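You operate a simulated robot arm through the tools that you are given. There is no shell and no other tool.

You run a simulated two-armed robot. Do the job below in one go: nothing can be reset, and whatever is moved stays where it is left.

Task
Bring the tub to about 40 C with hotter or colder tap water.
Fine: read the display; mixer to 60 C if it shows under 40, to 15 C if over; open the tap to SLOW; end with the tap off and the mixer at 40 C.

The check looks at the end state, three seconds after you hand in, the way a careful person would. Anything else that was tipped, shoved, dropped, spilled or broken makes it a failure.

Robot
Two 7-joint arms with two-finger parallel grippers on one trunk that stands fixed in place. Base frame: the origin is at the foot of the trunk, x ahead of it, y to its left, z up; the work surface is at about z = 86.8. Units: cm, rad, N and s.
The left shoulder is at [4.2, 17.4, 131], the right one opposite. With the tool pointing down near the work surface each hand reaches from about 10 to 64 cm from the base axis, measured 20 degrees to its own side. Payload 3.6 kg a hand.
The TCP of each hand is the grasp point between the finger pads, 3 cm short of the fingertips. In the tool frame z runs along the fingers and y along their closing line. Largest opening 11 cm; finger width 2, thickness 1; the body of the gripper, 4.8 by 11.2 cm, starts 5.5 cm behind the TCP.
Orientation is told as [roll, pitch, yaw] about the base's x, y, z axes, in that order, counted from this pose: with the fingers straight down and closing along the base's y, the tool's x points along the base's -x, its y along +y and its z along -z.

Tools
- The arms move only by the tool nudge_tool. It takes "left_moves", "right_moves" or both (then of equal length, played together; a hand with none holds still); each is text: rows parted by semicolons, each of 6 numbers parted by spaces: the shift along the base's x, y, z in cm, then the turn, a rotation vector about the base's x, y, z in rad. In form: x y z wx wy wz; .... A call has 1 to 20 rows; each row is the pose to reach, as a shift and turn from the pose commanded when the call began. "left_jaw" and "right_jaw" are, for a hand that has rows, the closure, from 0 (fully open) to 1 (shut), set as the call begins (left out, the last holds). Each row takes 0.2 s and may step no farther than 5 cm and 0.15 rad from the row before; otherwise, or with a gripper value out of range, the whole call is refused. A pose out of reach is approached as far as the arm can. The call stops where the force on the tool passes 40 N (or 10 N more than at its start, if that is more) or the arm is blocked; 0.2 s more then pass. Each finger travels about 15.3 cm/s and halts on what it meets, pressing with about 29 N; the grip force reading is that of the motor and also rises with nothing between the fingers. The clock runs only during rows and for 0.2 s after the last one: add rows that repeat a pose to give the fingers time. The reply holds the time, the measured pose of the TCP, the force on the tool along the base axes, the opening and the grip force, in the units named above and with some noise, with the torque about the TCP (base axes, N m) and any sound that the robot's microphone picked up.
- Cameras (640 x 400 px; columns grow to the right, rows downward): "scene" is now at [11.08, -3.99, 149.22]; the picture's right is [-0.57, -0.82, 0.00], its down [-0.42, 0.29, -0.86] and it looks along [0.70, -0.49, -0.52] (base axes); focal length 238 px, centre (320, 200). "left" rides on the left gripper at [7.3, -1.7, -10.3] in its tool frame; the picture's right is [0.23, 0.97, 0.00], its down [-0.76, 0.18, -0.62] and it looks along [-0.61, 0.14, 0.78] (tool axes); focal length 222 px, centre (320, 200). "right" rides on the right gripper at [7.2, 1.7, -10.3] in its tool frame; the picture's right is [-0.23, 0.97, 0.00], its down [-0.76, -0.18, -0.62] and it looks along [-0.61, -0.14, 0.78] (tool axes); focal length 222 px, centre (320, 200). There is no depth. A picture from a camera that has moved, and an enlarged one, comes with that camera's place and axes in the base frame and with its lens. The place of the scene camera against the robot may be out by one fixed shift of up to 1.8 cm in any direction.
- capture(camera): a new picture of that camera. It takes no simulated time.
- lift_body(by): slides the trunk up (or, below 0, down) by that many cm; the arms and the scene camera ride with it, the base frame stays. It gives what a move gives, with no picture.
- aim_head(pan, tilt): turns the head with the scene camera to pan (to the left, within 1.501 rad either way) and tilt (down, from -0.506 to 1.204), counted from straight ahead of the robot. It gives what a move gives.
- close_up(camera, box): a new picture of the part [left, top, right, bottom] of that camera's present view, enlarged. It takes no simulated time.
- job_done(): hands the job in; it is judged then, once.

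Nothing tells you positions but the pictures and the camera data. Unless the task says otherwise, let go and move clear before handing in.

The tools are called after "Request:" as a command line: name --argument value ..., lists and objects as JSON in quotes. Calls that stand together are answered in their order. nudge_tool: Moves the arms, as the interface text tells. Its arguments: {"type":"object","properties":{"left_moves":{"type":"string"},"left_jaw":{"type":"number"},"right_moves":{"type":"string"},"right_jaw":{"type":"number"}},"required":[]} The other tools are called the same way: lift_body (by) slides the trunk up or down; aim_head (pan, tilt) turns the head that bears the scene camera; capture (camera) takes a picture; close_up (camera, box) takes an enlarged picture of a part of a camera's view; job_done () hands the job in.

At the start:

```text
time_s: 0.0
left_position: [28.26, -4.23, 129.32]
left_tcp_rot: [0.0, 0.002, 0.002]
left_force: [-0.3, -0.8, 0.9]
left_moment: [-0.02, 0.01, 0.0]
left_finger_gap: 11.0
left_grasp_force: 0.0
right_position: [39.17, -41.49, 135.4]
right_tcp_rot: [0.0, 0.0, -0.001]
right_force: [-0.4, 0.0, 0.8]
right_moment: [0.0, -0.03, 0.0]
right_finger_gap: 11.02
right_grasp_force: 0.2
trunk travel left (down, up): [-42.5, 33.8]
head pan, tilt: [-0.607, 0.543]
```

scene: 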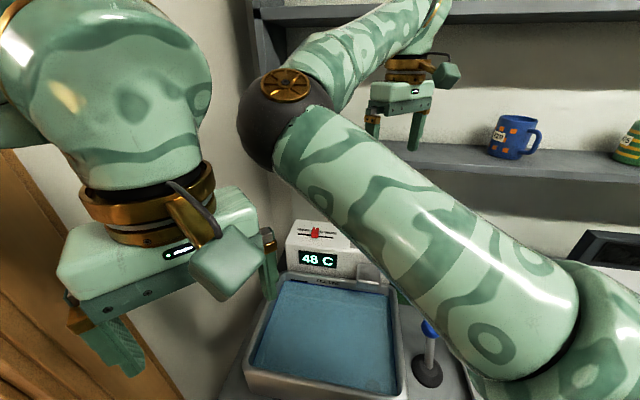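
right: 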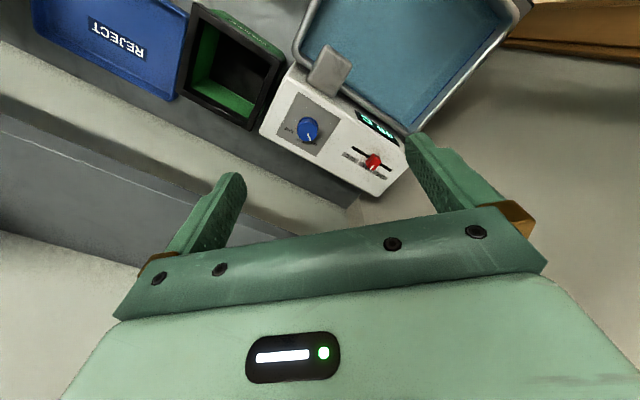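
left: 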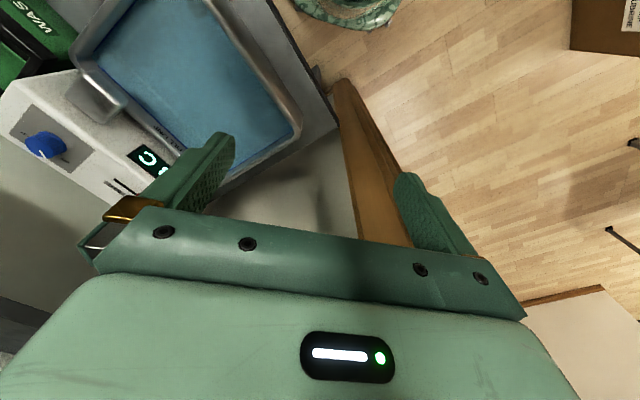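

The display reads 48 C, so the tub is too hot and needs cold water (mixer to 15 C). I'll look closer at the tap unit first.

Request:
close_up --camera "right" --box '[240, 30, 440, 210]'

Request:
close_up --camera "scene" --box '[230, 200, 480, 400]'

Request:
close_up --camera "left" --box '[0, 60, 220, 220]'

```text
2.22 times, centred on (340, 120) of right
camera zoom: at [31.85, -39.69, 145.7], right [0.23, 0.97, 0.0], down [0.76, -0.18, 0.62], along [0.61, -0.14, -0.78], focal length 494 px, centre (276, 378)
```

zoom: 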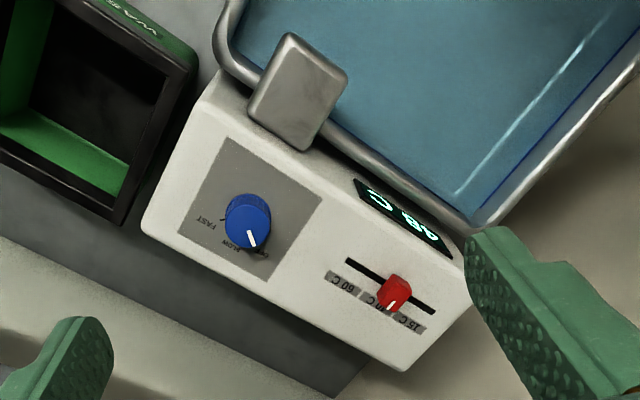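

```text
2.00 times, centred on (355, 300) of scene
camera zoom: at [11.08, -3.99, 149.22], right [-0.57, -0.82, 0.0], down [-0.42, 0.29, -0.86], along [0.7, -0.49, -0.52], focal length 476 px, centre (250, 0)
```

zoom: 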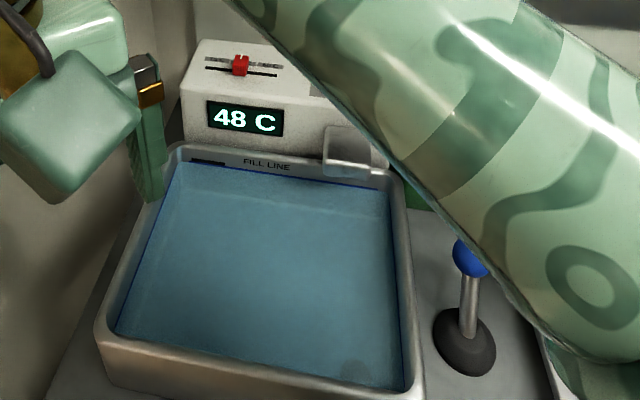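

```text
2.50 times, centred on (110, 140) of left
camera zoom: at [20.99, -6.01, 139.68], right [-0.23, 0.97, 0.0], down [0.76, 0.18, 0.62], along [0.61, 0.14, -0.78], focal length 555 px, centre (845, 350)
```

zoom: 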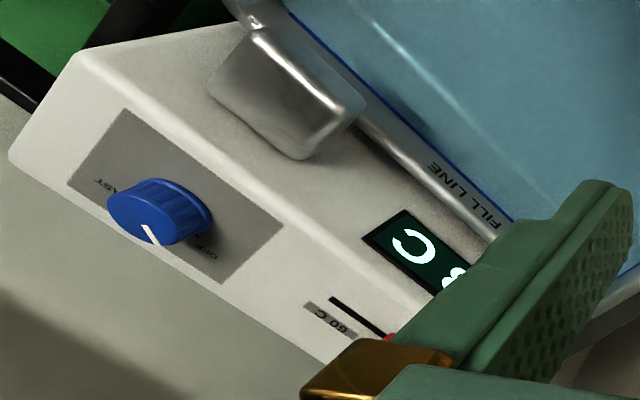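

The tub unit stands beyond the tub, rotated about 45 degrees, with the blue knob near (46, -45, 107) and the red slider at 40 C. I'll enlarge the knob and the slider to read their marks.

Request:
close_up --camera "right" --box '[280, 90, 340, 150]'

Request:
close_up --camera "right" --box '[335, 130, 415, 190]'

Request:
close_up --camera "left" --box '[0, 90, 140, 200]'

Request:
close_up --camera "scene" --box '[270, 210, 400, 300]'

```text
6.67 times, centred on (310, 120) of right
camera zoom: at [31.85, -39.69, 145.7], right [0.23, 0.97, 0.0], down [0.76, -0.18, 0.62], along [0.61, -0.14, -0.78], focal length 1481 px, centre (387, 733)
```

zoom: 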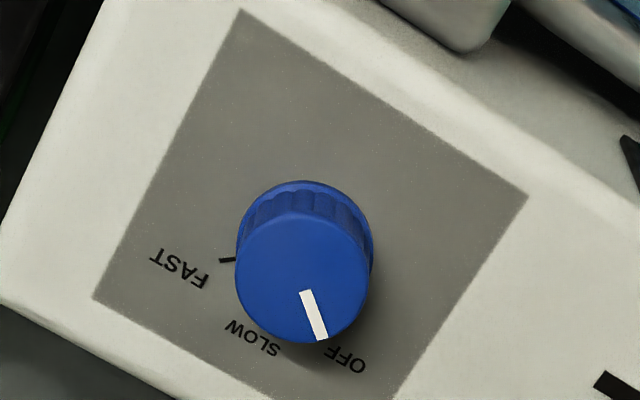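

```text
6.67 times, centred on (375, 160) of right
camera zoom: at [31.85, -39.69, 145.7], right [0.23, 0.97, 0.0], down [0.76, -0.18, 0.62], along [0.61, -0.14, -0.78], focal length 1481 px, centre (-47, 467)
```

zoom: 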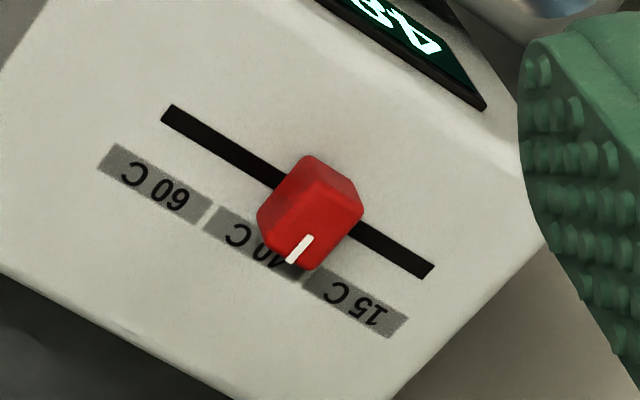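

```text
3.64 times, centred on (70, 145) of left
camera zoom: at [20.99, -6.01, 139.68], right [-0.23, 0.97, 0.0], down [0.76, 0.18, 0.62], along [0.61, 0.14, -0.78], focal length 808 px, centre (1229, 400)
```

zoom: 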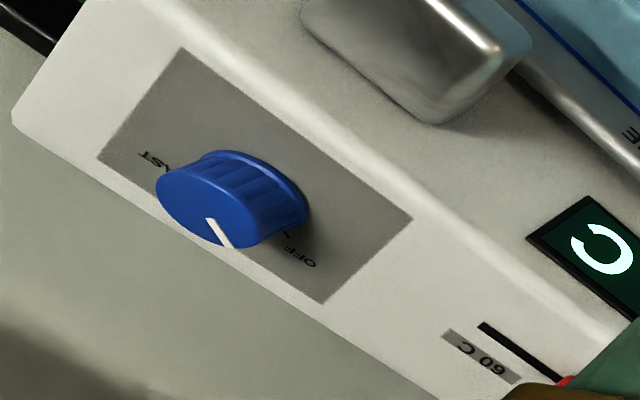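

```text
4.44 times, centred on (335, 255) of scene
camera zoom: at [11.08, -3.99, 149.22], right [-0.57, -0.82, 0.0], down [-0.42, 0.29, -0.86], along [0.7, -0.49, -0.52], focal length 1057 px, centre (253, -44)
```

zoom: 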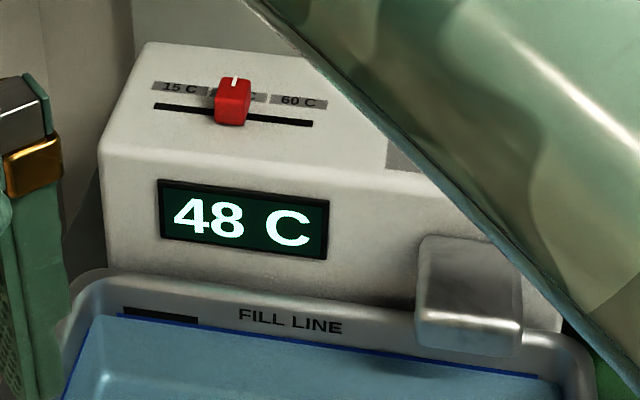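

The panel is flat at z of about 105.2. I put the knob at (46.2, -45.2) pointing to OFF, with SLOW 45 degrees clockwise of it, and the slider slot centre at (55.6, -34.1), running along (0.71, 0.71). Before moving I'll check the shelf and the surroundings for clearance.

Request:
close_up --camera "right" --box '[0, 0, 360, 280]'

Request:
close_up --camera "scene" --box '[240, 0, 640, 250]'

Request:
nudge_tool --left_moves "0 0 0 0 0 0; 0 0 0 0 0 0; 0 0 0 0 0 0" --left_jaw 1

Request:
capture --camera "left"

```text
1.43 times, centred on (180, 140) of right
camera zoom: at [31.85, -39.69, 145.7], right [0.23, 0.97, 0.0], down [0.76, -0.18, 0.62], along [0.61, -0.14, -0.78], focal length 317 px, centre (520, 286)
```

zoom: 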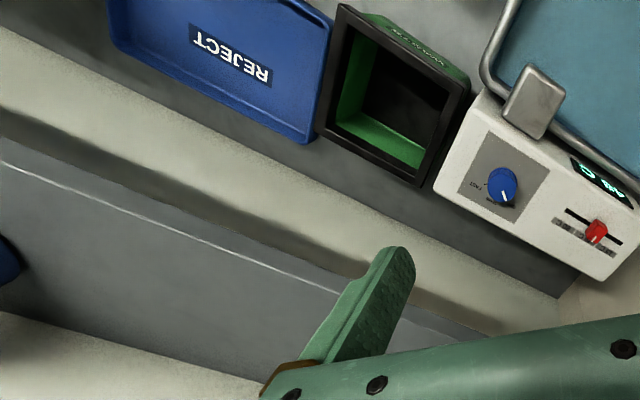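

```text
1.60 times, centred on (440, 125) of scene
camera zoom: at [11.08, -3.99, 149.22], right [-0.57, -0.82, 0.0], down [-0.42, 0.29, -0.86], along [0.7, -0.49, -0.52], focal length 380 px, centre (128, 320)
```

zoom: 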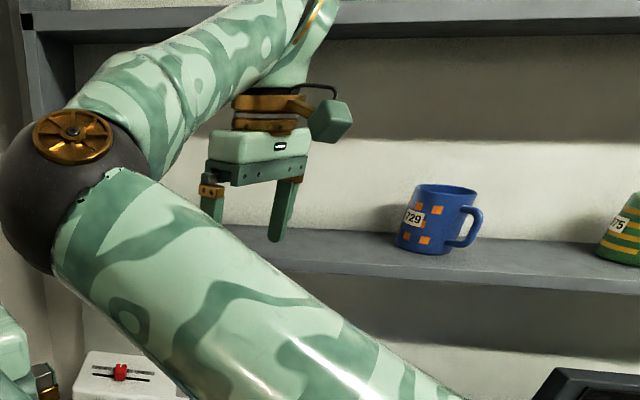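

```text
time_s: 0.8
left_position: [28.28, -4.24, 129.5]
left_tcp_rot: [-0.002, 0.002, 0.003]
left_force: [0.3, -0.3, 0.5]
left_moment: [0.01, -0.01, 0.01]
left_finger_gap: 0.0
left_grasp_force: 29.1
right_position: [39.09, -41.42, 135.44]
right_tcp_rot: [0.0, 0.0, -0.001]
right_force: [-0.2, -0.5, 0.6]
right_moment: [0.0, -0.01, -0.01]
right_finger_gap: 10.98
right_grasp_force: 0.1
trunk travel left (down, up): [-42.5, 33.8]
head pan, tilt: [-0.607, 0.543]
```

```text
taken
camera left: at [20.99, -6.01, 139.68], right [-0.23, 0.97, 0.0], down [0.76, 0.18, 0.62], along [0.61, 0.14, -0.78], focal length 222 px, centre (320, 200)
```

left: 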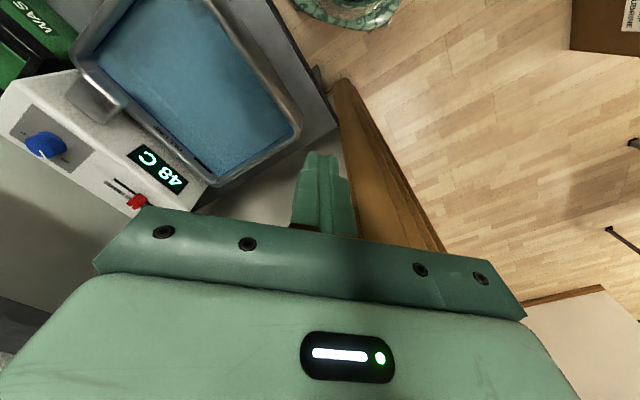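

The left camera now sees the display (48 C) and the slider. The right elbow is close to the left gripper, so I'll move the left hand outward and keep its view, then bring the right hand above the slider with its closing line along the slot.

Request:
nudge_tool --left_moves "0 4 0 0 0 0; 0 8 0 0 0 0; 0 12 0 0 0 0; 0 12 0 0 0 0"

Request:
capture --camera "left"

Request:
capture --camera "scene"

```text
time_s: 1.8
left_position: [28.29, 7.75, 129.38]
left_tcp_rot: [0.001, 0.001, 0.003]
left_force: [-0.7, 0.8, -0.7]
left_moment: [0.01, 0.0, 0.02]
left_finger_gap: 0.0
left_grasp_force: 29.2
right_position: [39.22, -41.5, 135.42]
right_tcp_rot: [0.001, 0.0, 0.001]
right_force: [-0.8, -0.8, -0.3]
right_moment: [-0.02, 0.01, -0.03]
right_finger_gap: 11.01
right_grasp_force: 0.0
trunk travel left (down, up): [-42.5, 33.8]
head pan, tilt: [-0.607, 0.543]
```

```text
taken
camera left: at [21.05, 5.99, 139.67], right [-0.23, 0.97, 0.0], down [0.76, 0.18, 0.62], along [0.61, 0.14, -0.78], focal length 222 px, centre (320, 200)
```

left: 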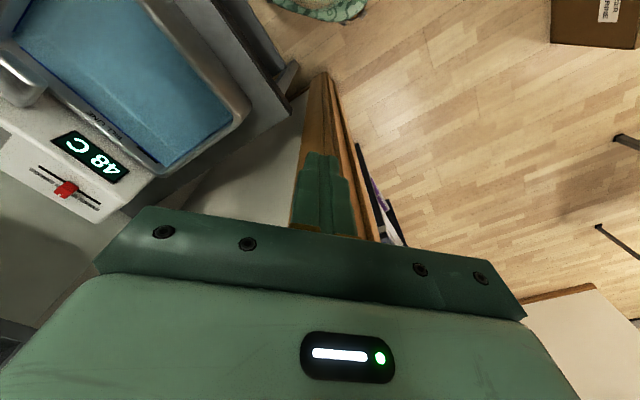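

```text
taken
camera scene: at [11.1, -4.08, 149.21], right [-0.57, -0.82, 0.0], down [-0.42, 0.3, -0.86], along [0.7, -0.49, -0.52], focal length 238 px, centre (320, 200)
```

scene: 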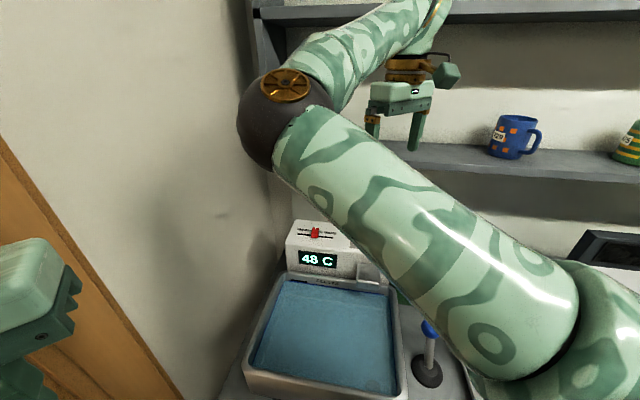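

There is a wall just beyond the 15 C end of the unit, so I'll pinch the slider across the slot, with the gripper's narrow side toward the wall. I'll first bring the right hand above the slider, high up, turning by +45 degrees.

Request:
nudge_tool --right_moves "2.3 1 -1.5 0 0 0.112; 4.6 2 -3 0 0 0.224; 6.9 3 -4.5 0 0 0.336; 9.2 4 -6 0 0 0.448; 11.5 5 -7.5 0 0 0.56; 13.8 6 -9 0 0 0.672; 16.2 7.2 -11.4 0 0 0.785; 16.2 7.2 -11.4 0 0 0.785"

Request:
capture --camera "right"

Request:
capture --camera "scene"

Request:
capture --camera "left"

```text
time_s: 3.6
left_position: [28.25, 7.91, 129.5]
left_tcp_rot: [-0.001, 0.0, 0.0]
left_force: [-0.5, 1.2, 0.1]
left_moment: [0.01, -0.01, -0.01]
left_finger_gap: 0.01
left_grasp_force: 29.1
right_position: [55.26, -34.18, 123.95]
right_tcp_rot: [-0.001, -0.001, 0.785]
right_force: [0.0, -0.2, -1.6]
right_moment: [0.01, -0.01, 0.02]
right_finger_gap: 10.99
right_grasp_force: 0.0
trunk travel left (down, up): [-42.5, 33.8]
head pan, tilt: [-0.607, 0.543]
```

```text
taken
camera right: at [48.93, -38.13, 134.23], right [-0.53, 0.85, 0.0], down [0.66, 0.41, 0.62], along [0.53, 0.33, -0.78], focal length 222 px, centre (320, 200)
```

right: 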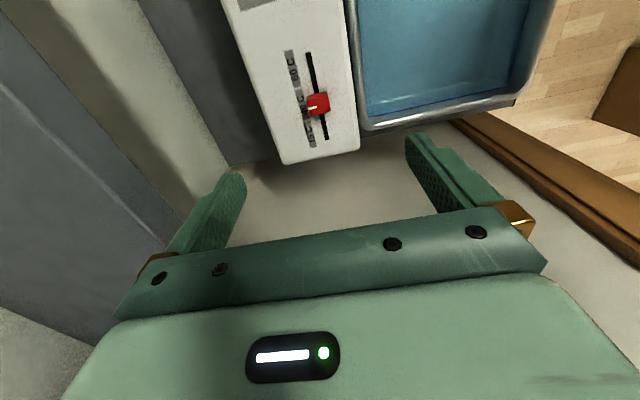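

```text
taken
camera scene: at [11.02, -3.97, 149.23], right [-0.57, -0.82, 0.0], down [-0.42, 0.29, -0.86], along [0.7, -0.49, -0.52], focal length 238 px, centre (320, 200)
```

scene: 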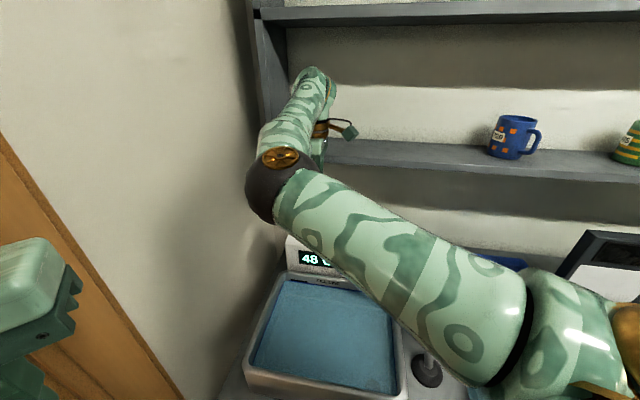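

```text
taken
camera left: at [20.97, 6.05, 139.69], right [-0.23, 0.97, 0.0], down [0.76, 0.18, 0.62], along [0.61, 0.14, -0.78], focal length 222 px, centre (320, 200)
```

left: 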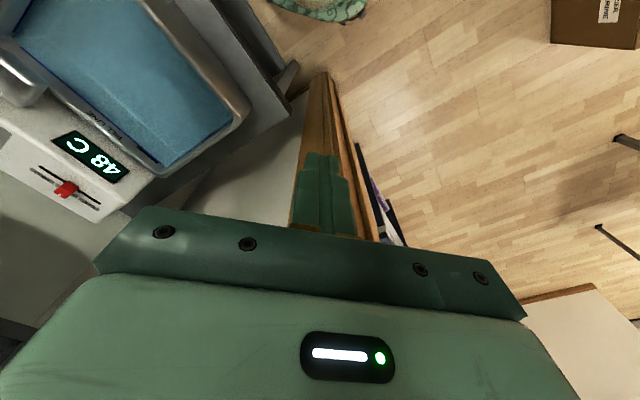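

The hover position is reached freely, and the shelf edge is about 8 cm clear of the gripper. I'll enlarge the slider and the unit's end near the wall.

Request:
close_up --camera "right" --box '[270, 40, 350, 160]'

Request:
close_up --camera "right" --box '[190, 0, 450, 200]'

Request:
close_up --camera "left" --box '[0, 110, 160, 230]'

```text
3.33 times, centred on (310, 100) of right
camera zoom: at [48.93, -38.13, 134.23], right [-0.53, 0.85, 0.0], down [0.66, 0.41, 0.62], along [0.53, 0.33, -0.78], focal length 740 px, centre (353, 533)
```

zoom: 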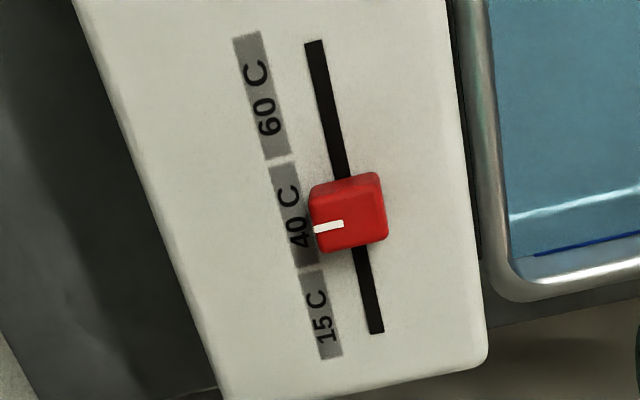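

```text
2.00 times, centred on (320, 100) of right
camera zoom: at [48.93, -38.13, 134.23], right [-0.53, 0.85, 0.0], down [0.66, 0.41, 0.62], along [0.53, 0.33, -0.78], focal length 444 px, centre (320, 400)
```

zoom: 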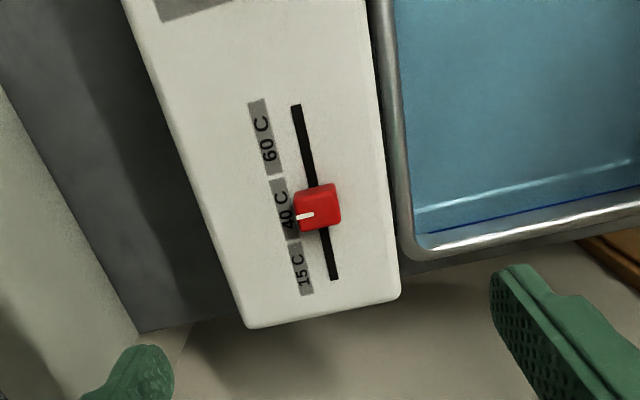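

```text
3.33 times, centred on (80, 170) of left
camera zoom: at [20.97, 6.05, 139.69], right [-0.23, 0.97, 0.0], down [0.76, 0.18, 0.62], along [0.61, 0.14, -0.78], focal length 740 px, centre (1120, 300)
```

zoom: 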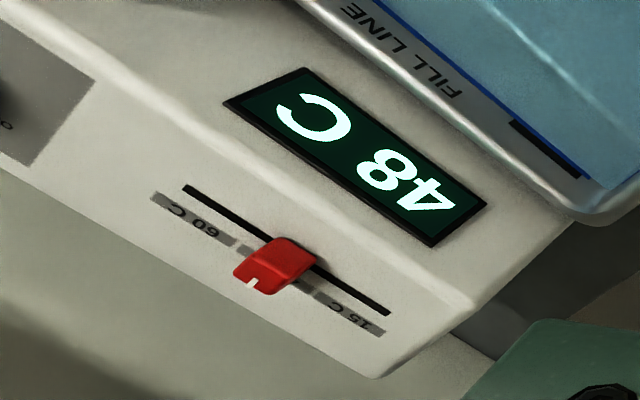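

The slider cap sits at 40 C (about e1 15.1 along the slot, cap top near z 107.4), and the 15 C mark is about 4 cm further along. I'll narrow the jaw to about 5 cm and lower to just above the cap to check alignment.

Request:
nudge_tool --right_moves "0.11 0.15 -3 0 0 0; 0.11 0.15 -6 0 0 0; 0.11 0.15 -9 0 0 0; 0.11 0.15 -12 0 0 0; 0.11 0.15 -12 0 0 0" --right_jaw 0.55

Request:
capture --camera "right"

Request:
close_up --camera "left" --box '[0, 110, 160, 230]'

```text
time_s: 4.8
left_position: [28.24, 7.82, 129.42]
left_tcp_rot: [0.0, 0.002, 0.004]
left_force: [0.0, -0.1, -0.2]
left_moment: [0.01, 0.01, 0.0]
left_finger_gap: 0.0
left_grasp_force: 28.7
right_position: [55.34, -34.0, 111.98]
right_tcp_rot: [-0.001, -0.001, 0.783]
right_force: [-0.2, -0.2, 0.4]
right_moment: [0.0, 0.01, 0.0]
right_finger_gap: 4.95
right_grasp_force: 0.1
trunk travel left (down, up): [-42.5, 33.8]
head pan, tilt: [-0.607, 0.543]
```

```text
taken
camera right: at [49.04, -37.92, 122.25], right [-0.53, 0.85, 0.0], down [0.66, 0.41, 0.62], along [0.53, 0.33, -0.78], focal length 222 px, centre (320, 200)
```

right: 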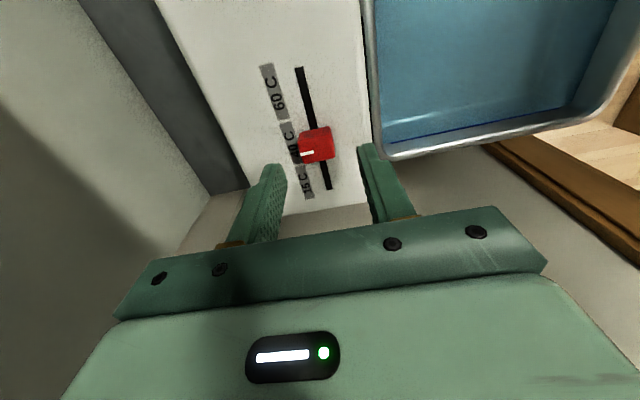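

```text
3.33 times, centred on (80, 170) of left
camera zoom: at [21.02, 6.07, 139.68], right [-0.23, 0.97, 0.0], down [0.76, 0.18, 0.62], along [0.61, 0.14, -0.78], focal length 740 px, centre (1120, 300)
```

zoom: 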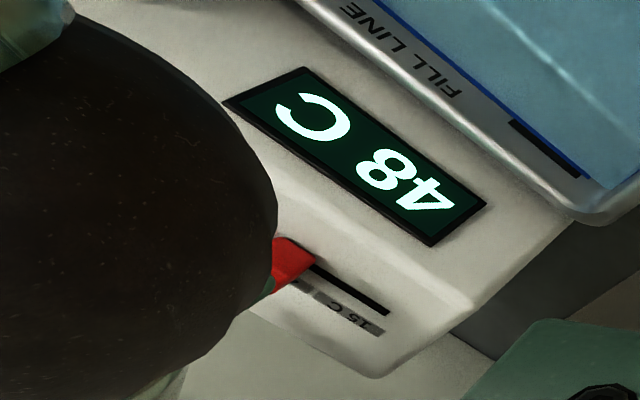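

Request:
close_up --camera "right" --box '[230, 110, 430, 235]'

```text
3.20 times, centred on (330, 172) of right
camera zoom: at [49.04, -37.92, 122.25], right [-0.53, 0.85, 0.0], down [0.66, 0.41, 0.62], along [0.53, 0.33, -0.78], focal length 711 px, centre (288, 288)
```

zoom: 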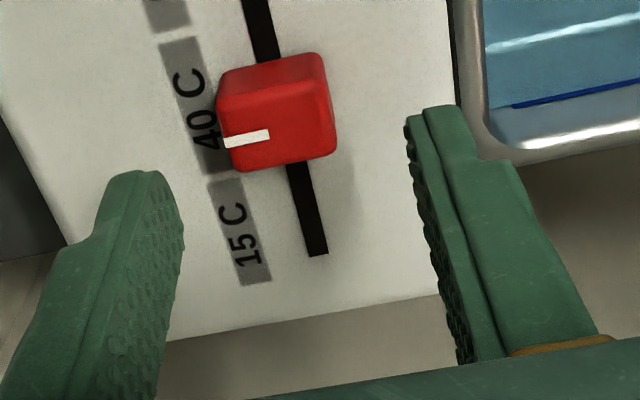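

The slider cap is centred between the fingers. I'll lower to fingertip height just above the panel.

Request:
nudge_tool --right_moves "0.07 -0.07 -1.5 0 0 0; 0.07 -0.07 -2.5 0 0 0; 0.07 -0.07 -3.2 0 0 0; 0.07 -0.07 -3.2 0 0 0"

Request:
capture --camera "right"

```text
time_s: 5.8
left_position: [28.22, 7.87, 129.33]
left_tcp_rot: [-0.002, 0.002, 0.002]
left_force: [-0.1, 0.3, 1.2]
left_moment: [0.02, -0.02, 0.03]
left_finger_gap: 0.0
left_grasp_force: 29.4
right_position: [55.41, -34.2, 108.77]
right_tcp_rot: [-0.001, 0.0, 0.787]
right_force: [-0.5, -0.9, 0.8]
right_moment: [0.03, -0.01, 0.01]
right_finger_gap: 4.95
right_grasp_force: 0.0
trunk travel left (down, up): [-42.5, 33.8]
head pan, tilt: [-0.607, 0.543]
```

```text
taken
camera right: at [49.15, -38.0, 119.08], right [-0.53, 0.85, 0.0], down [0.67, 0.41, 0.62], along [0.53, 0.33, -0.78], focal length 222 px, centre (320, 200)
```

right: 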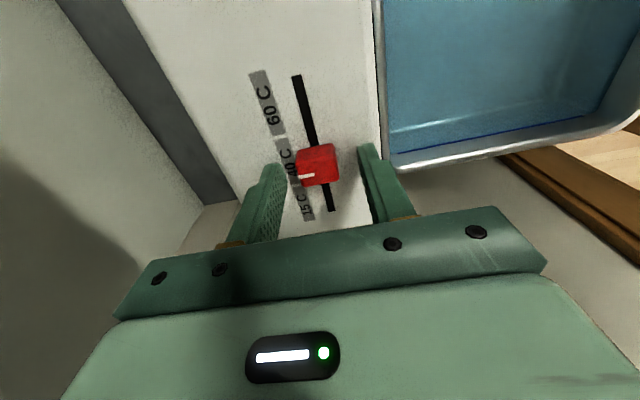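

The fingers straddle the cap, so I'll close on it.

Request:
nudge_tool --right_moves "0 0 0 0 0 0; 0 0 0 0 0 0; 0 0 0 0 0 0" --right_jaw 1

Request:
capture --camera "right"

```text
time_s: 6.6
left_position: [28.41, 7.73, 129.45]
left_tcp_rot: [0.001, 0.001, 0.0]
left_force: [-0.2, -0.1, -0.3]
left_moment: [-0.03, -0.02, 0.05]
left_finger_gap: 0.01
left_grasp_force: 29.1
right_position: [55.58, -34.23, 108.75]
right_tcp_rot: [-0.001, 0.0, 0.784]
right_force: [4.4, -5.9, 1.9]
right_moment: [-0.04, -0.26, 0.02]
right_finger_gap: 2.56
right_grasp_force: 44.7
trunk travel left (down, up): [-42.5, 33.8]
head pan, tilt: [-0.607, 0.543]
```

```text
taken
camera right: at [49.22, -38.09, 119.07], right [-0.53, 0.85, 0.0], down [0.66, 0.41, 0.62], along [0.53, 0.33, -0.78], focal length 222 px, centre (320, 200)
```

right: 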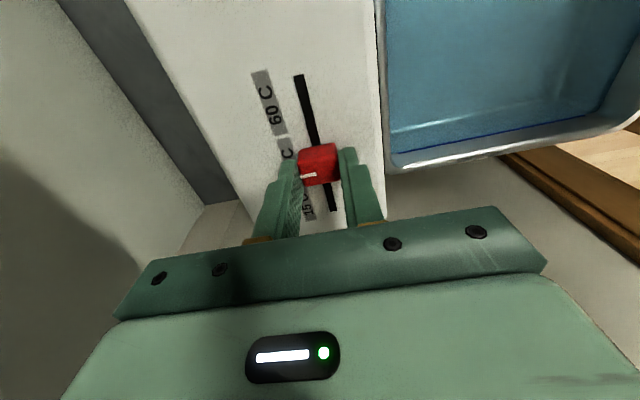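

The cap is gripped (2.56 cm wide). I'll slide it about 3.95 cm along the slot to the 15 C mark.

Request:
nudge_tool --right_moves "0.5 0.5 0 0 0 0; 1.0 1.0 0 0 0 0; 1.5 1.5 0 0 0 0; 2.0 2.0 0 0 0 0; 2.5 2.5 0 0 0 0; 2.8 2.8 0 0 0 0; 2.8 2.8 0 0 0 0"

Request:
capture --camera "right"

Request:
close_up --camera "left" --box '[0, 110, 160, 230]'

```text
time_s: 8.2
left_position: [28.34, 7.69, 129.31]
left_tcp_rot: [-0.001, 0.003, 0.002]
left_force: [1.1, 0.3, -0.6]
left_moment: [0.0, 0.0, -0.01]
left_finger_gap: 0.0
left_grasp_force: 28.7
right_position: [58.4, -31.38, 108.85]
right_tcp_rot: [-0.001, -0.001, 0.783]
right_force: [7.0, -7.0, 4.0]
right_moment: [-0.01, -0.25, 0.21]
right_finger_gap: 2.56
right_grasp_force: 45.1
trunk travel left (down, up): [-42.5, 33.8]
head pan, tilt: [-0.607, 0.543]
```

```text
taken
camera right: at [52.03, -35.29, 119.08], right [-0.53, 0.85, 0.0], down [0.67, 0.41, 0.62], along [0.53, 0.33, -0.78], focal length 222 px, centre (320, 200)
```

right: 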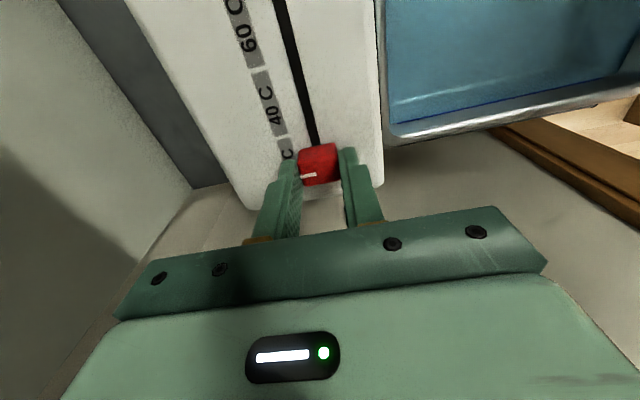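

```text
3.33 times, centred on (80, 170) of left
camera zoom: at [21.12, 5.96, 139.67], right [-0.23, 0.97, 0.0], down [0.76, 0.18, 0.62], along [0.6, 0.14, -0.78], focal length 740 px, centre (1120, 300)
```

zoom: 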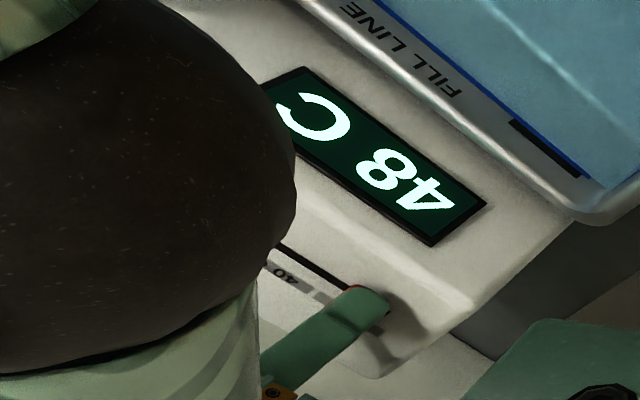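

The slider is at the 15 C mark. I'll release it and lift straight up.

Request:
nudge_tool --right_moves "0 0 0 0 0 0; 0 0 0 0 0 0; 0 0 2 0 0 0; 0 0 5 0 0 0; 0 0 8 0 0 0; 0 0 8 0 0 0" --right_jaw 0.55

Request:
capture --camera "right"

Request:
close_up --camera "right" --box '[230, 20, 390, 140]'

```text
time_s: 9.6
left_position: [28.3, 7.91, 129.44]
left_tcp_rot: [-0.002, 0.0, 0.002]
left_force: [-0.3, 0.0, 0.2]
left_moment: [-0.05, 0.01, -0.04]
left_finger_gap: 0.0
left_grasp_force: 28.7
right_position: [58.36, -31.38, 116.83]
right_tcp_rot: [0.0, 0.0, 0.784]
right_force: [-0.9, 0.2, -0.4]
right_moment: [0.01, 0.02, -0.01]
right_finger_gap: 4.96
right_grasp_force: 0.1
trunk travel left (down, up): [-42.5, 33.8]
head pan, tilt: [-0.607, 0.543]
```

```text
taken
camera right: at [51.99, -35.27, 127.1], right [-0.53, 0.85, 0.0], down [0.67, 0.41, 0.62], along [0.53, 0.33, -0.78], focal length 222 px, centre (320, 200)
```

right: 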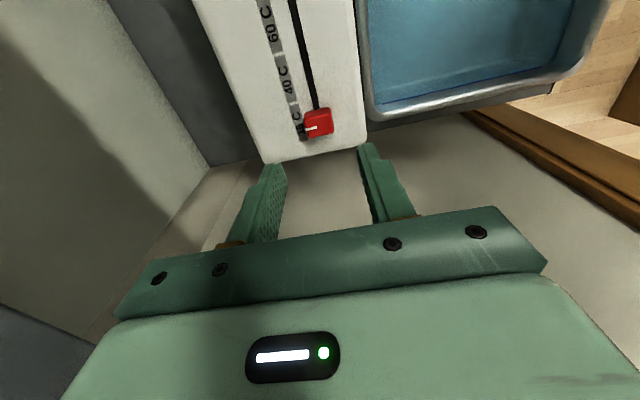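

```text
3.33 times, centred on (310, 80) of right
camera zoom: at [51.99, -35.27, 127.1], right [-0.53, 0.85, 0.0], down [0.67, 0.41, 0.62], along [0.53, 0.33, -0.78], focal length 740 px, centre (353, 600)
```

zoom: 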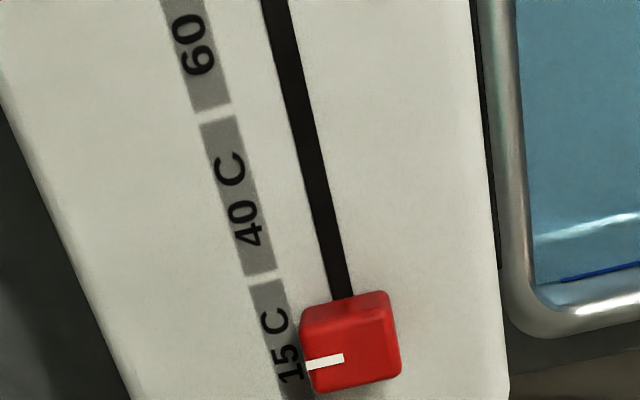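

The mixer now reads 15 C. Next I'll move above the knob with a yaw of about +0.4 and the jaw at about 6 cm.

Request:
nudge_tool --right_moves "-2.44 -2.77 1 0 0 -0.077; -4.88 -5.54 1.5 0 0 -0.154; -7.33 -8.3 1.5 0 0 -0.231; -9.77 -11.07 1.5 0 0 -0.308; -12.21 -13.84 1.5 0 0 -0.385; -12.21 -13.84 1.5 0 0 -0.385" --right_jaw 0.45

Request:
capture --camera "right"

Request:
capture --camera "left"

Request:
capture --camera "scene"

```text
time_s: 11.0
left_position: [28.29, 7.86, 129.36]
left_tcp_rot: [-0.002, 0.002, 0.003]
left_force: [0.0, 0.7, 0.0]
left_moment: [-0.04, -0.02, 0.03]
left_finger_gap: 0.03
left_grasp_force: 28.3
right_position: [46.08, -45.05, 118.43]
right_tcp_rot: [0.001, 0.002, 0.397]
right_force: [-0.7, 0.6, 0.1]
right_moment: [-0.06, 0.0, -0.01]
right_finger_gap: 6.06
right_grasp_force: 0.0
trunk travel left (down, up): [-42.5, 33.8]
head pan, tilt: [-0.607, 0.543]
```

```text
taken
camera right: at [38.81, -46.36, 128.66], right [-0.17, 0.99, 0.0], down [0.77, 0.13, 0.62], along [0.61, 0.1, -0.78], focal length 222 px, centre (320, 200)
```

right: 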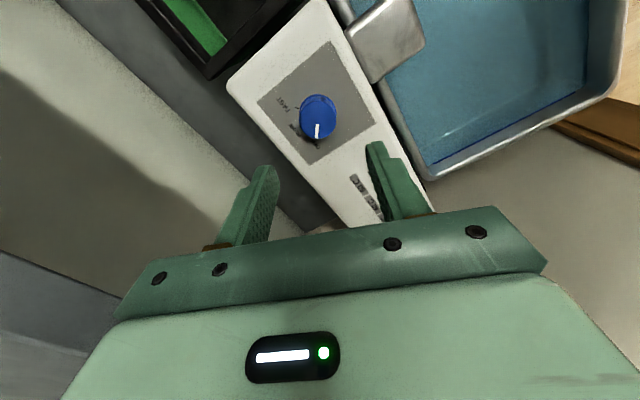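

```text
taken
camera left: at [21.06, 6.11, 139.67], right [-0.23, 0.97, 0.0], down [0.76, 0.18, 0.62], along [0.61, 0.14, -0.78], focal length 222 px, centre (320, 200)
```

left: 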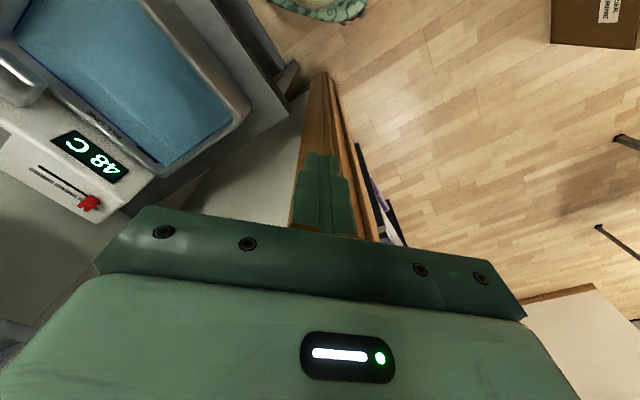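

```text
taken
camera scene: at [11.11, -3.91, 149.22], right [-0.57, -0.82, 0.0], down [-0.42, 0.29, -0.86], along [0.7, -0.49, -0.52], focal length 238 px, centre (320, 200)
```

scene: 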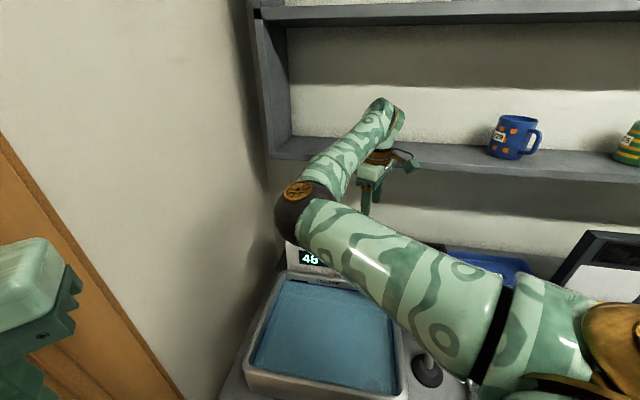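

The left camera has a clear view of the display, and the knob is in the right camera's view. I'll enlarge the knob to measure its centre.

Request:
close_up --camera "right" --box '[250, 70, 390, 170]'

```text
4.00 times, centred on (320, 120) of right
camera zoom: at [38.81, -46.36, 128.66], right [-0.17, 0.99, 0.0], down [0.77, 0.13, 0.62], along [0.61, 0.1, -0.78], focal length 888 px, centre (320, 520)
```

zoom: 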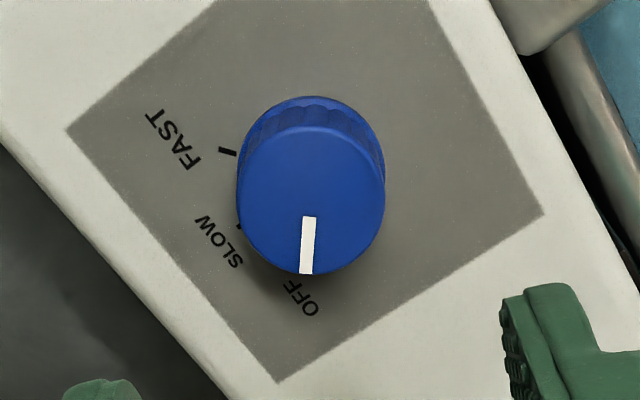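

Knob centre is about (46.1, -45.23), pointer at OFF. I'll lower around it with a small sideways correction.

Request:
nudge_tool --right_moves "0 -0.12 -3 0 0 0; 0 -0.12 -6 0 0 0; 0 -0.12 -8 0 0 0; 0 -0.12 -9.6 0 0 0; 0 -0.12 -9.6 0 0 0"

Request:
close_up --camera "right" --box '[220, 90, 420, 240]'

```text
time_s: 12.2
left_position: [28.27, 7.75, 129.31]
left_tcp_rot: [0.0, 0.001, 0.002]
left_force: [-0.1, -0.3, -0.9]
left_moment: [-0.01, 0.0, 0.02]
left_finger_gap: 0.0
left_grasp_force: 28.5
right_position: [46.04, -45.24, 108.63]
right_tcp_rot: [-0.001, 0.0, 0.4]
right_force: [-0.1, 0.3, -0.2]
right_moment: [-0.02, 0.04, 0.0]
right_finger_gap: 6.03
right_grasp_force: 0.0
trunk travel left (down, up): [-42.5, 33.8]
head pan, tilt: [-0.607, 0.543]
```

```text
2.67 times, centred on (320, 165) of right
camera zoom: at [38.73, -46.47, 119.0], right [-0.17, 0.99, 0.0], down [0.77, 0.13, 0.62], along [0.61, 0.11, -0.78], focal length 592 px, centre (320, 293)
```

zoom: 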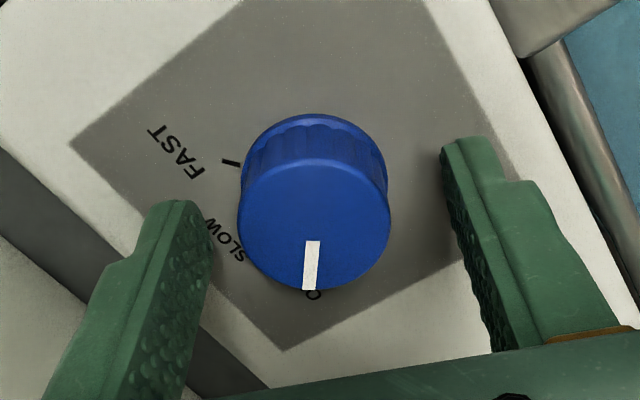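

The knob is centred between the fingers. I'll close on it.

Request:
nudge_tool --right_moves "0 0 0 0 0 0; 0 0 0 0 0 0; 0 0 0 0 0 0" --right_jaw 1

Request:
close_up --camera "right" --box '[220, 90, 420, 240]'

Request:
close_up --camera "left" --box '[0, 40, 240, 220]'

```text
time_s: 13.0
left_position: [28.26, 7.72, 129.5]
left_tcp_rot: [0.0, 0.002, 0.002]
left_force: [0.0, 0.0, -0.5]
left_moment: [-0.02, -0.02, 0.01]
left_finger_gap: 0.0
left_grasp_force: 28.9
right_position: [46.05, -45.39, 108.64]
right_tcp_rot: [-0.001, -0.001, 0.396]
right_force: [3.4, -6.0, 0.2]
right_moment: [-0.48, -0.31, 0.0]
right_finger_gap: 3.59
right_grasp_force: 45.5
trunk travel left (down, up): [-42.5, 33.8]
head pan, tilt: [-0.607, 0.543]
```

```text
2.67 times, centred on (320, 165) of right
camera zoom: at [38.77, -46.58, 119.0], right [-0.17, 0.99, 0.0], down [0.77, 0.13, 0.62], along [0.61, 0.11, -0.78], focal length 592 px, centre (320, 293)
```

zoom: 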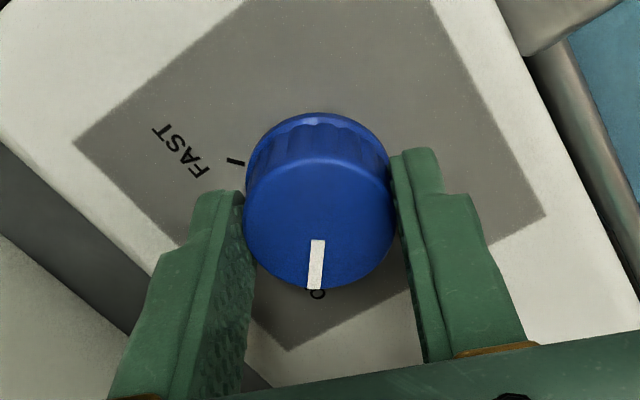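

```text
2.22 times, centred on (120, 130) of left
camera zoom: at [21.08, 5.94, 139.67], right [-0.23, 0.97, 0.0], down [0.76, 0.18, 0.62], along [0.61, 0.14, -0.78], focal length 494 px, centre (764, 356)
```

zoom: 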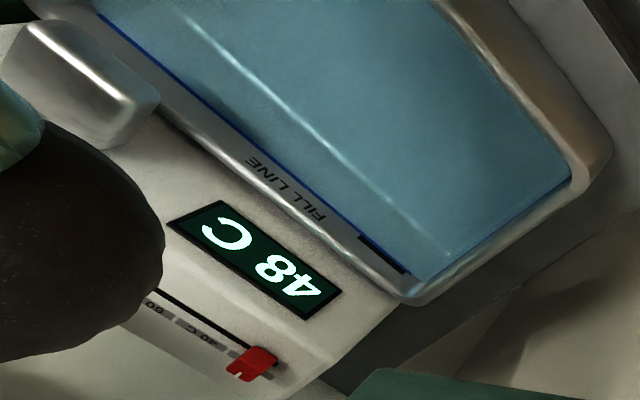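

The knob is held (3.59 cm). I'll turn it 45 degrees clockwise to SLOW, easing the small sideways load.

Request:
nudge_tool --right_moves "0.02 -0.05 0 0 0 -0.131; 0.04 -0.1 0 0 0 -0.262; 0.04 -0.1 0 0 0 -0.393; 0.04 -0.1 0 0 0 -0.524; 0.04 -0.1 0 0 0 -0.655; 0.04 -0.1 0 0 0 -0.785"

Request:
close_up --camera "right" --box '[220, 90, 420, 240]'

Request:
close_up --camera "left" --box '[0, 40, 240, 220]'

Request:
capture --camera "scene"

```text
time_s: 14.4
left_position: [28.26, 7.89, 129.47]
left_tcp_rot: [0.0, 0.002, 0.002]
left_force: [0.3, -0.6, 0.4]
left_moment: [0.0, 0.01, 0.01]
left_finger_gap: 0.01
left_grasp_force: 28.9
right_position: [46.17, -45.46, 108.67]
right_tcp_rot: [-0.001, 0.001, -0.386]
right_force: [1.6, -2.8, 3.5]
right_moment: [0.27, -0.23, -0.01]
right_finger_gap: 3.54
right_grasp_force: 45.1
trunk travel left (down, up): [-42.5, 33.8]
head pan, tilt: [-0.607, 0.543]
```

```text
2.67 times, centred on (320, 165) of right
camera zoom: at [40.05, -41.06, 119.0], right [0.58, 0.82, 0.0], down [0.64, -0.45, 0.62], along [0.51, -0.36, -0.78], focal length 592 px, centre (320, 293)
```

zoom: 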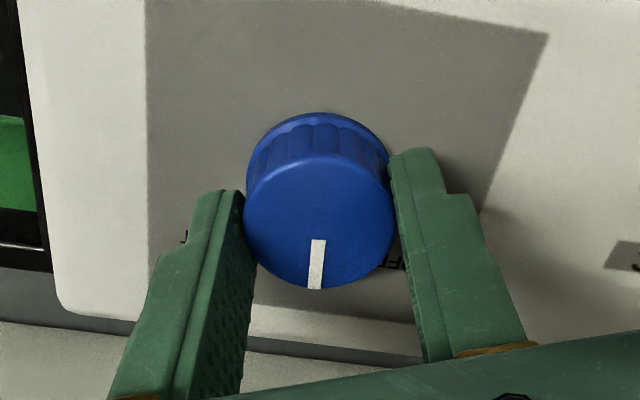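

```text
2.22 times, centred on (120, 130) of left
camera zoom: at [21.04, 6.03, 139.68], right [-0.23, 0.97, 0.0], down [0.76, 0.18, 0.62], along [0.61, 0.14, -0.78], focal length 494 px, centre (764, 356)
```

zoom: 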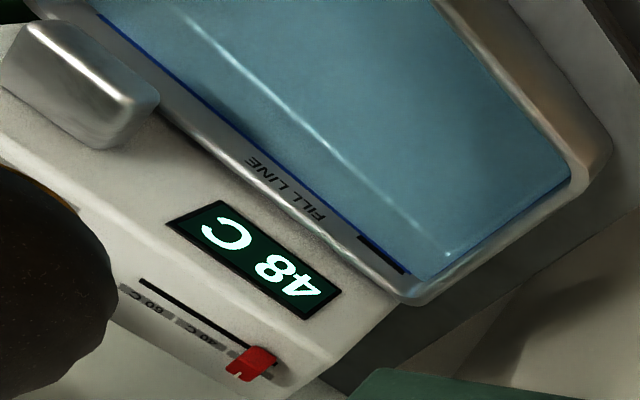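

```text
taken
camera scene: at [11.09, -4.0, 149.22], right [-0.57, -0.82, 0.0], down [-0.42, 0.29, -0.86], along [0.7, -0.49, -0.52], focal length 238 px, centre (320, 200)
```

scene: 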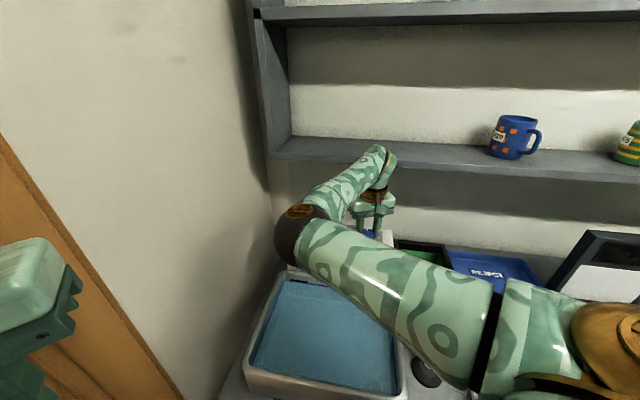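

The knob moved with the gripper to SLOW. I'll hold it there for about two seconds and read the display.

Request:
nudge_tool --right_moves "0 0 0 0 0 0; 0 0 0 0 0 0; 0 0 0 0 0 0; 0 0 0 0 0 0; 0 0 0 0 0 0; 0 0 0 0 0 0; 0 0 0 0 0 0; 0 0 0 0 0 0; 0 0 0 0 0 0; 0 0 0 0 0 0"

Request:
close_up --camera "left" --box '[0, 0, 240, 180]'

```text
time_s: 16.6
left_position: [28.26, 7.73, 129.43]
left_tcp_rot: [-0.002, 0.002, 0.003]
left_force: [0.2, -1.1, -1.2]
left_moment: [-0.01, 0.0, 0.0]
left_finger_gap: 0.0
left_grasp_force: 29.2
right_position: [46.18, -45.46, 108.78]
right_tcp_rot: [-0.001, 0.0, -0.386]
right_force: [2.1, -1.3, 2.9]
right_moment: [0.31, -0.19, -0.03]
right_finger_gap: 3.55
right_grasp_force: 44.9
trunk travel left (down, up): [-42.5, 33.8]
head pan, tilt: [-0.607, 0.543]
```

```text
2.22 times, centred on (120, 90) of left
camera zoom: at [21.04, 6.04, 139.68], right [-0.23, 0.97, 0.0], down [0.76, 0.18, 0.62], along [0.61, 0.14, -0.78], focal length 494 px, centre (764, 444)
```

zoom: 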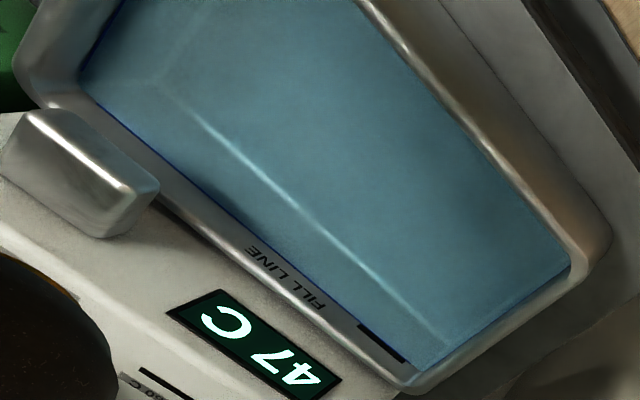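

The display shows 47 C, so cold water is running. I'll hold another 3 seconds.

Request:
nudge_tool --right_moves "0 0 0 0 0 0; 0 0 0 0 0 0; 0 0 0 0 0 0; 0 0 0 0 0 0; 0 0 0 0 0 0; 0 0 0 0 0 0; 0 0 0 0 0 0; 0 0 0 0 0 0; 0 0 0 0 0 0; 0 0 0 0 0 0; 0 0 0 0 0 0; 0 0 0 0 0 0; 0 0 0 0 0 0; 0 0 0 0 0 0"

Request:
close_up --camera "left" --box '[0, 0, 240, 180]'

```text
time_s: 19.6
left_position: [28.37, 7.81, 129.42]
left_tcp_rot: [0.0, 0.002, 0.003]
left_force: [0.0, 1.2, 0.0]
left_moment: [0.0, -0.01, 0.0]
left_finger_gap: 0.0
left_grasp_force: 28.5
right_position: [46.17, -45.43, 108.62]
right_tcp_rot: [0.001, 0.0, -0.386]
right_force: [2.3, -0.6, 4.3]
right_moment: [0.27, -0.21, 0.01]
right_finger_gap: 3.55
right_grasp_force: 45.7
trunk travel left (down, up): [-42.5, 33.8]
head pan, tilt: [-0.607, 0.543]
```

```text
2.22 times, centred on (120, 90) of left
camera zoom: at [21.04, 6.04, 139.67], right [-0.23, 0.97, 0.0], down [0.76, 0.18, 0.62], along [0.61, 0.14, -0.78], focal length 494 px, centre (764, 444)
```

zoom: 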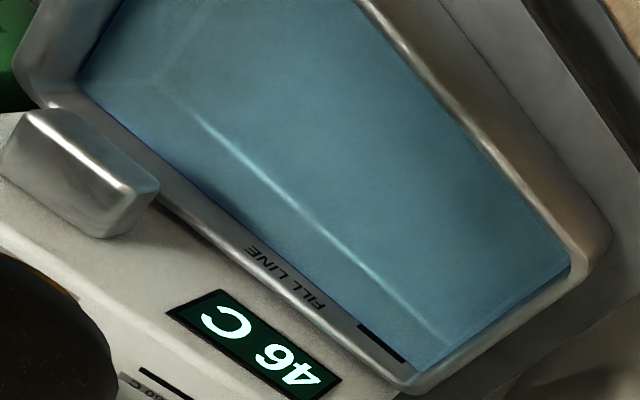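

46 C now, falling about 0.35 C per second. I'll hold 4 more seconds while watching the water level.

Request:
nudge_tool --right_moves "0 0 0 0 0 0; 0 0 0 0 0 0; 0 0 0 0 0 0; 0 0 0 0 0 0; 0 0 0 0 0 0; 0 0 0 0 0 0; 0 0 0 0 0 0; 0 0 0 0 0 0; 0 0 0 0 0 0; 0 0 0 0 0 0; 0 0 0 0 0 0; 0 0 0 0 0 0; 0 0 0 0 0 0; 0 0 0 0 0 0; 0 0 0 0 0 0; 0 0 0 0 0 0; 0 0 0 0 0 0; 0 0 0 0 0 0; 0 0 0 0 0 0"

Request:
close_up --camera "left" --box '[0, 0, 240, 180]'

Request:
close_up --camera "scene" --box '[230, 250, 430, 400]'

```text
time_s: 23.6
left_position: [28.25, 7.77, 129.32]
left_tcp_rot: [0.001, 0.0, 0.001]
left_force: [-0.2, 0.4, -0.2]
left_moment: [-0.01, 0.02, -0.02]
left_finger_gap: 0.0
left_grasp_force: 28.8
right_position: [46.09, -45.45, 108.7]
right_tcp_rot: [-0.002, -0.001, -0.385]
right_force: [0.9, -1.3, 2.5]
right_moment: [0.33, -0.21, -0.06]
right_finger_gap: 3.57
right_grasp_force: 44.7
trunk travel left (down, up): [-42.5, 33.8]
head pan, tilt: [-0.607, 0.543]
```

```text
2.22 times, centred on (120, 90) of left
camera zoom: at [21.04, 6.04, 139.67], right [-0.23, 0.97, 0.0], down [0.76, 0.18, 0.62], along [0.61, 0.14, -0.78], focal length 494 px, centre (764, 444)
```

zoom: 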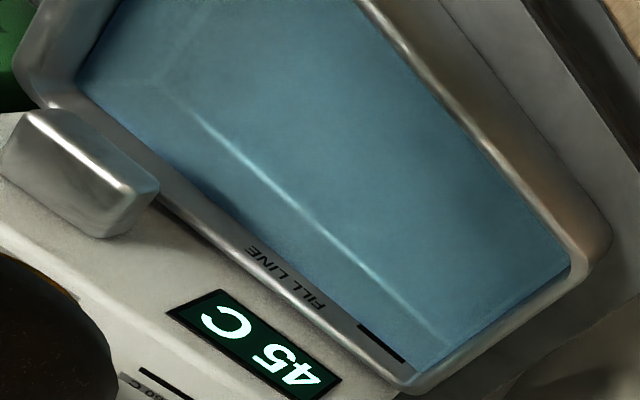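

```text
2.67 times, centred on (330, 325) of scene
camera zoom: at [11.09, -3.99, 149.22], right [-0.57, -0.82, 0.0], down [-0.42, 0.29, -0.86], along [0.7, -0.49, -0.52], focal length 634 px, centre (293, -133)
```

zoom: 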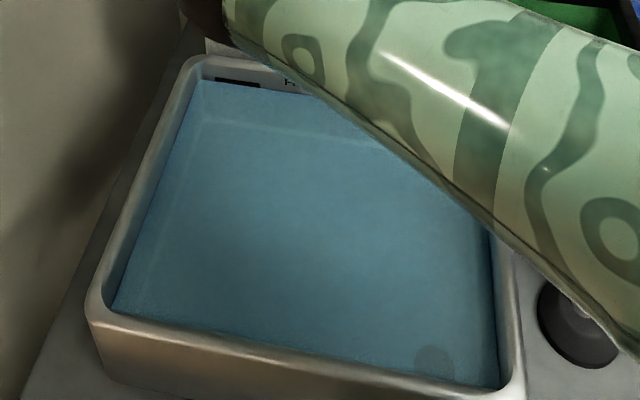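

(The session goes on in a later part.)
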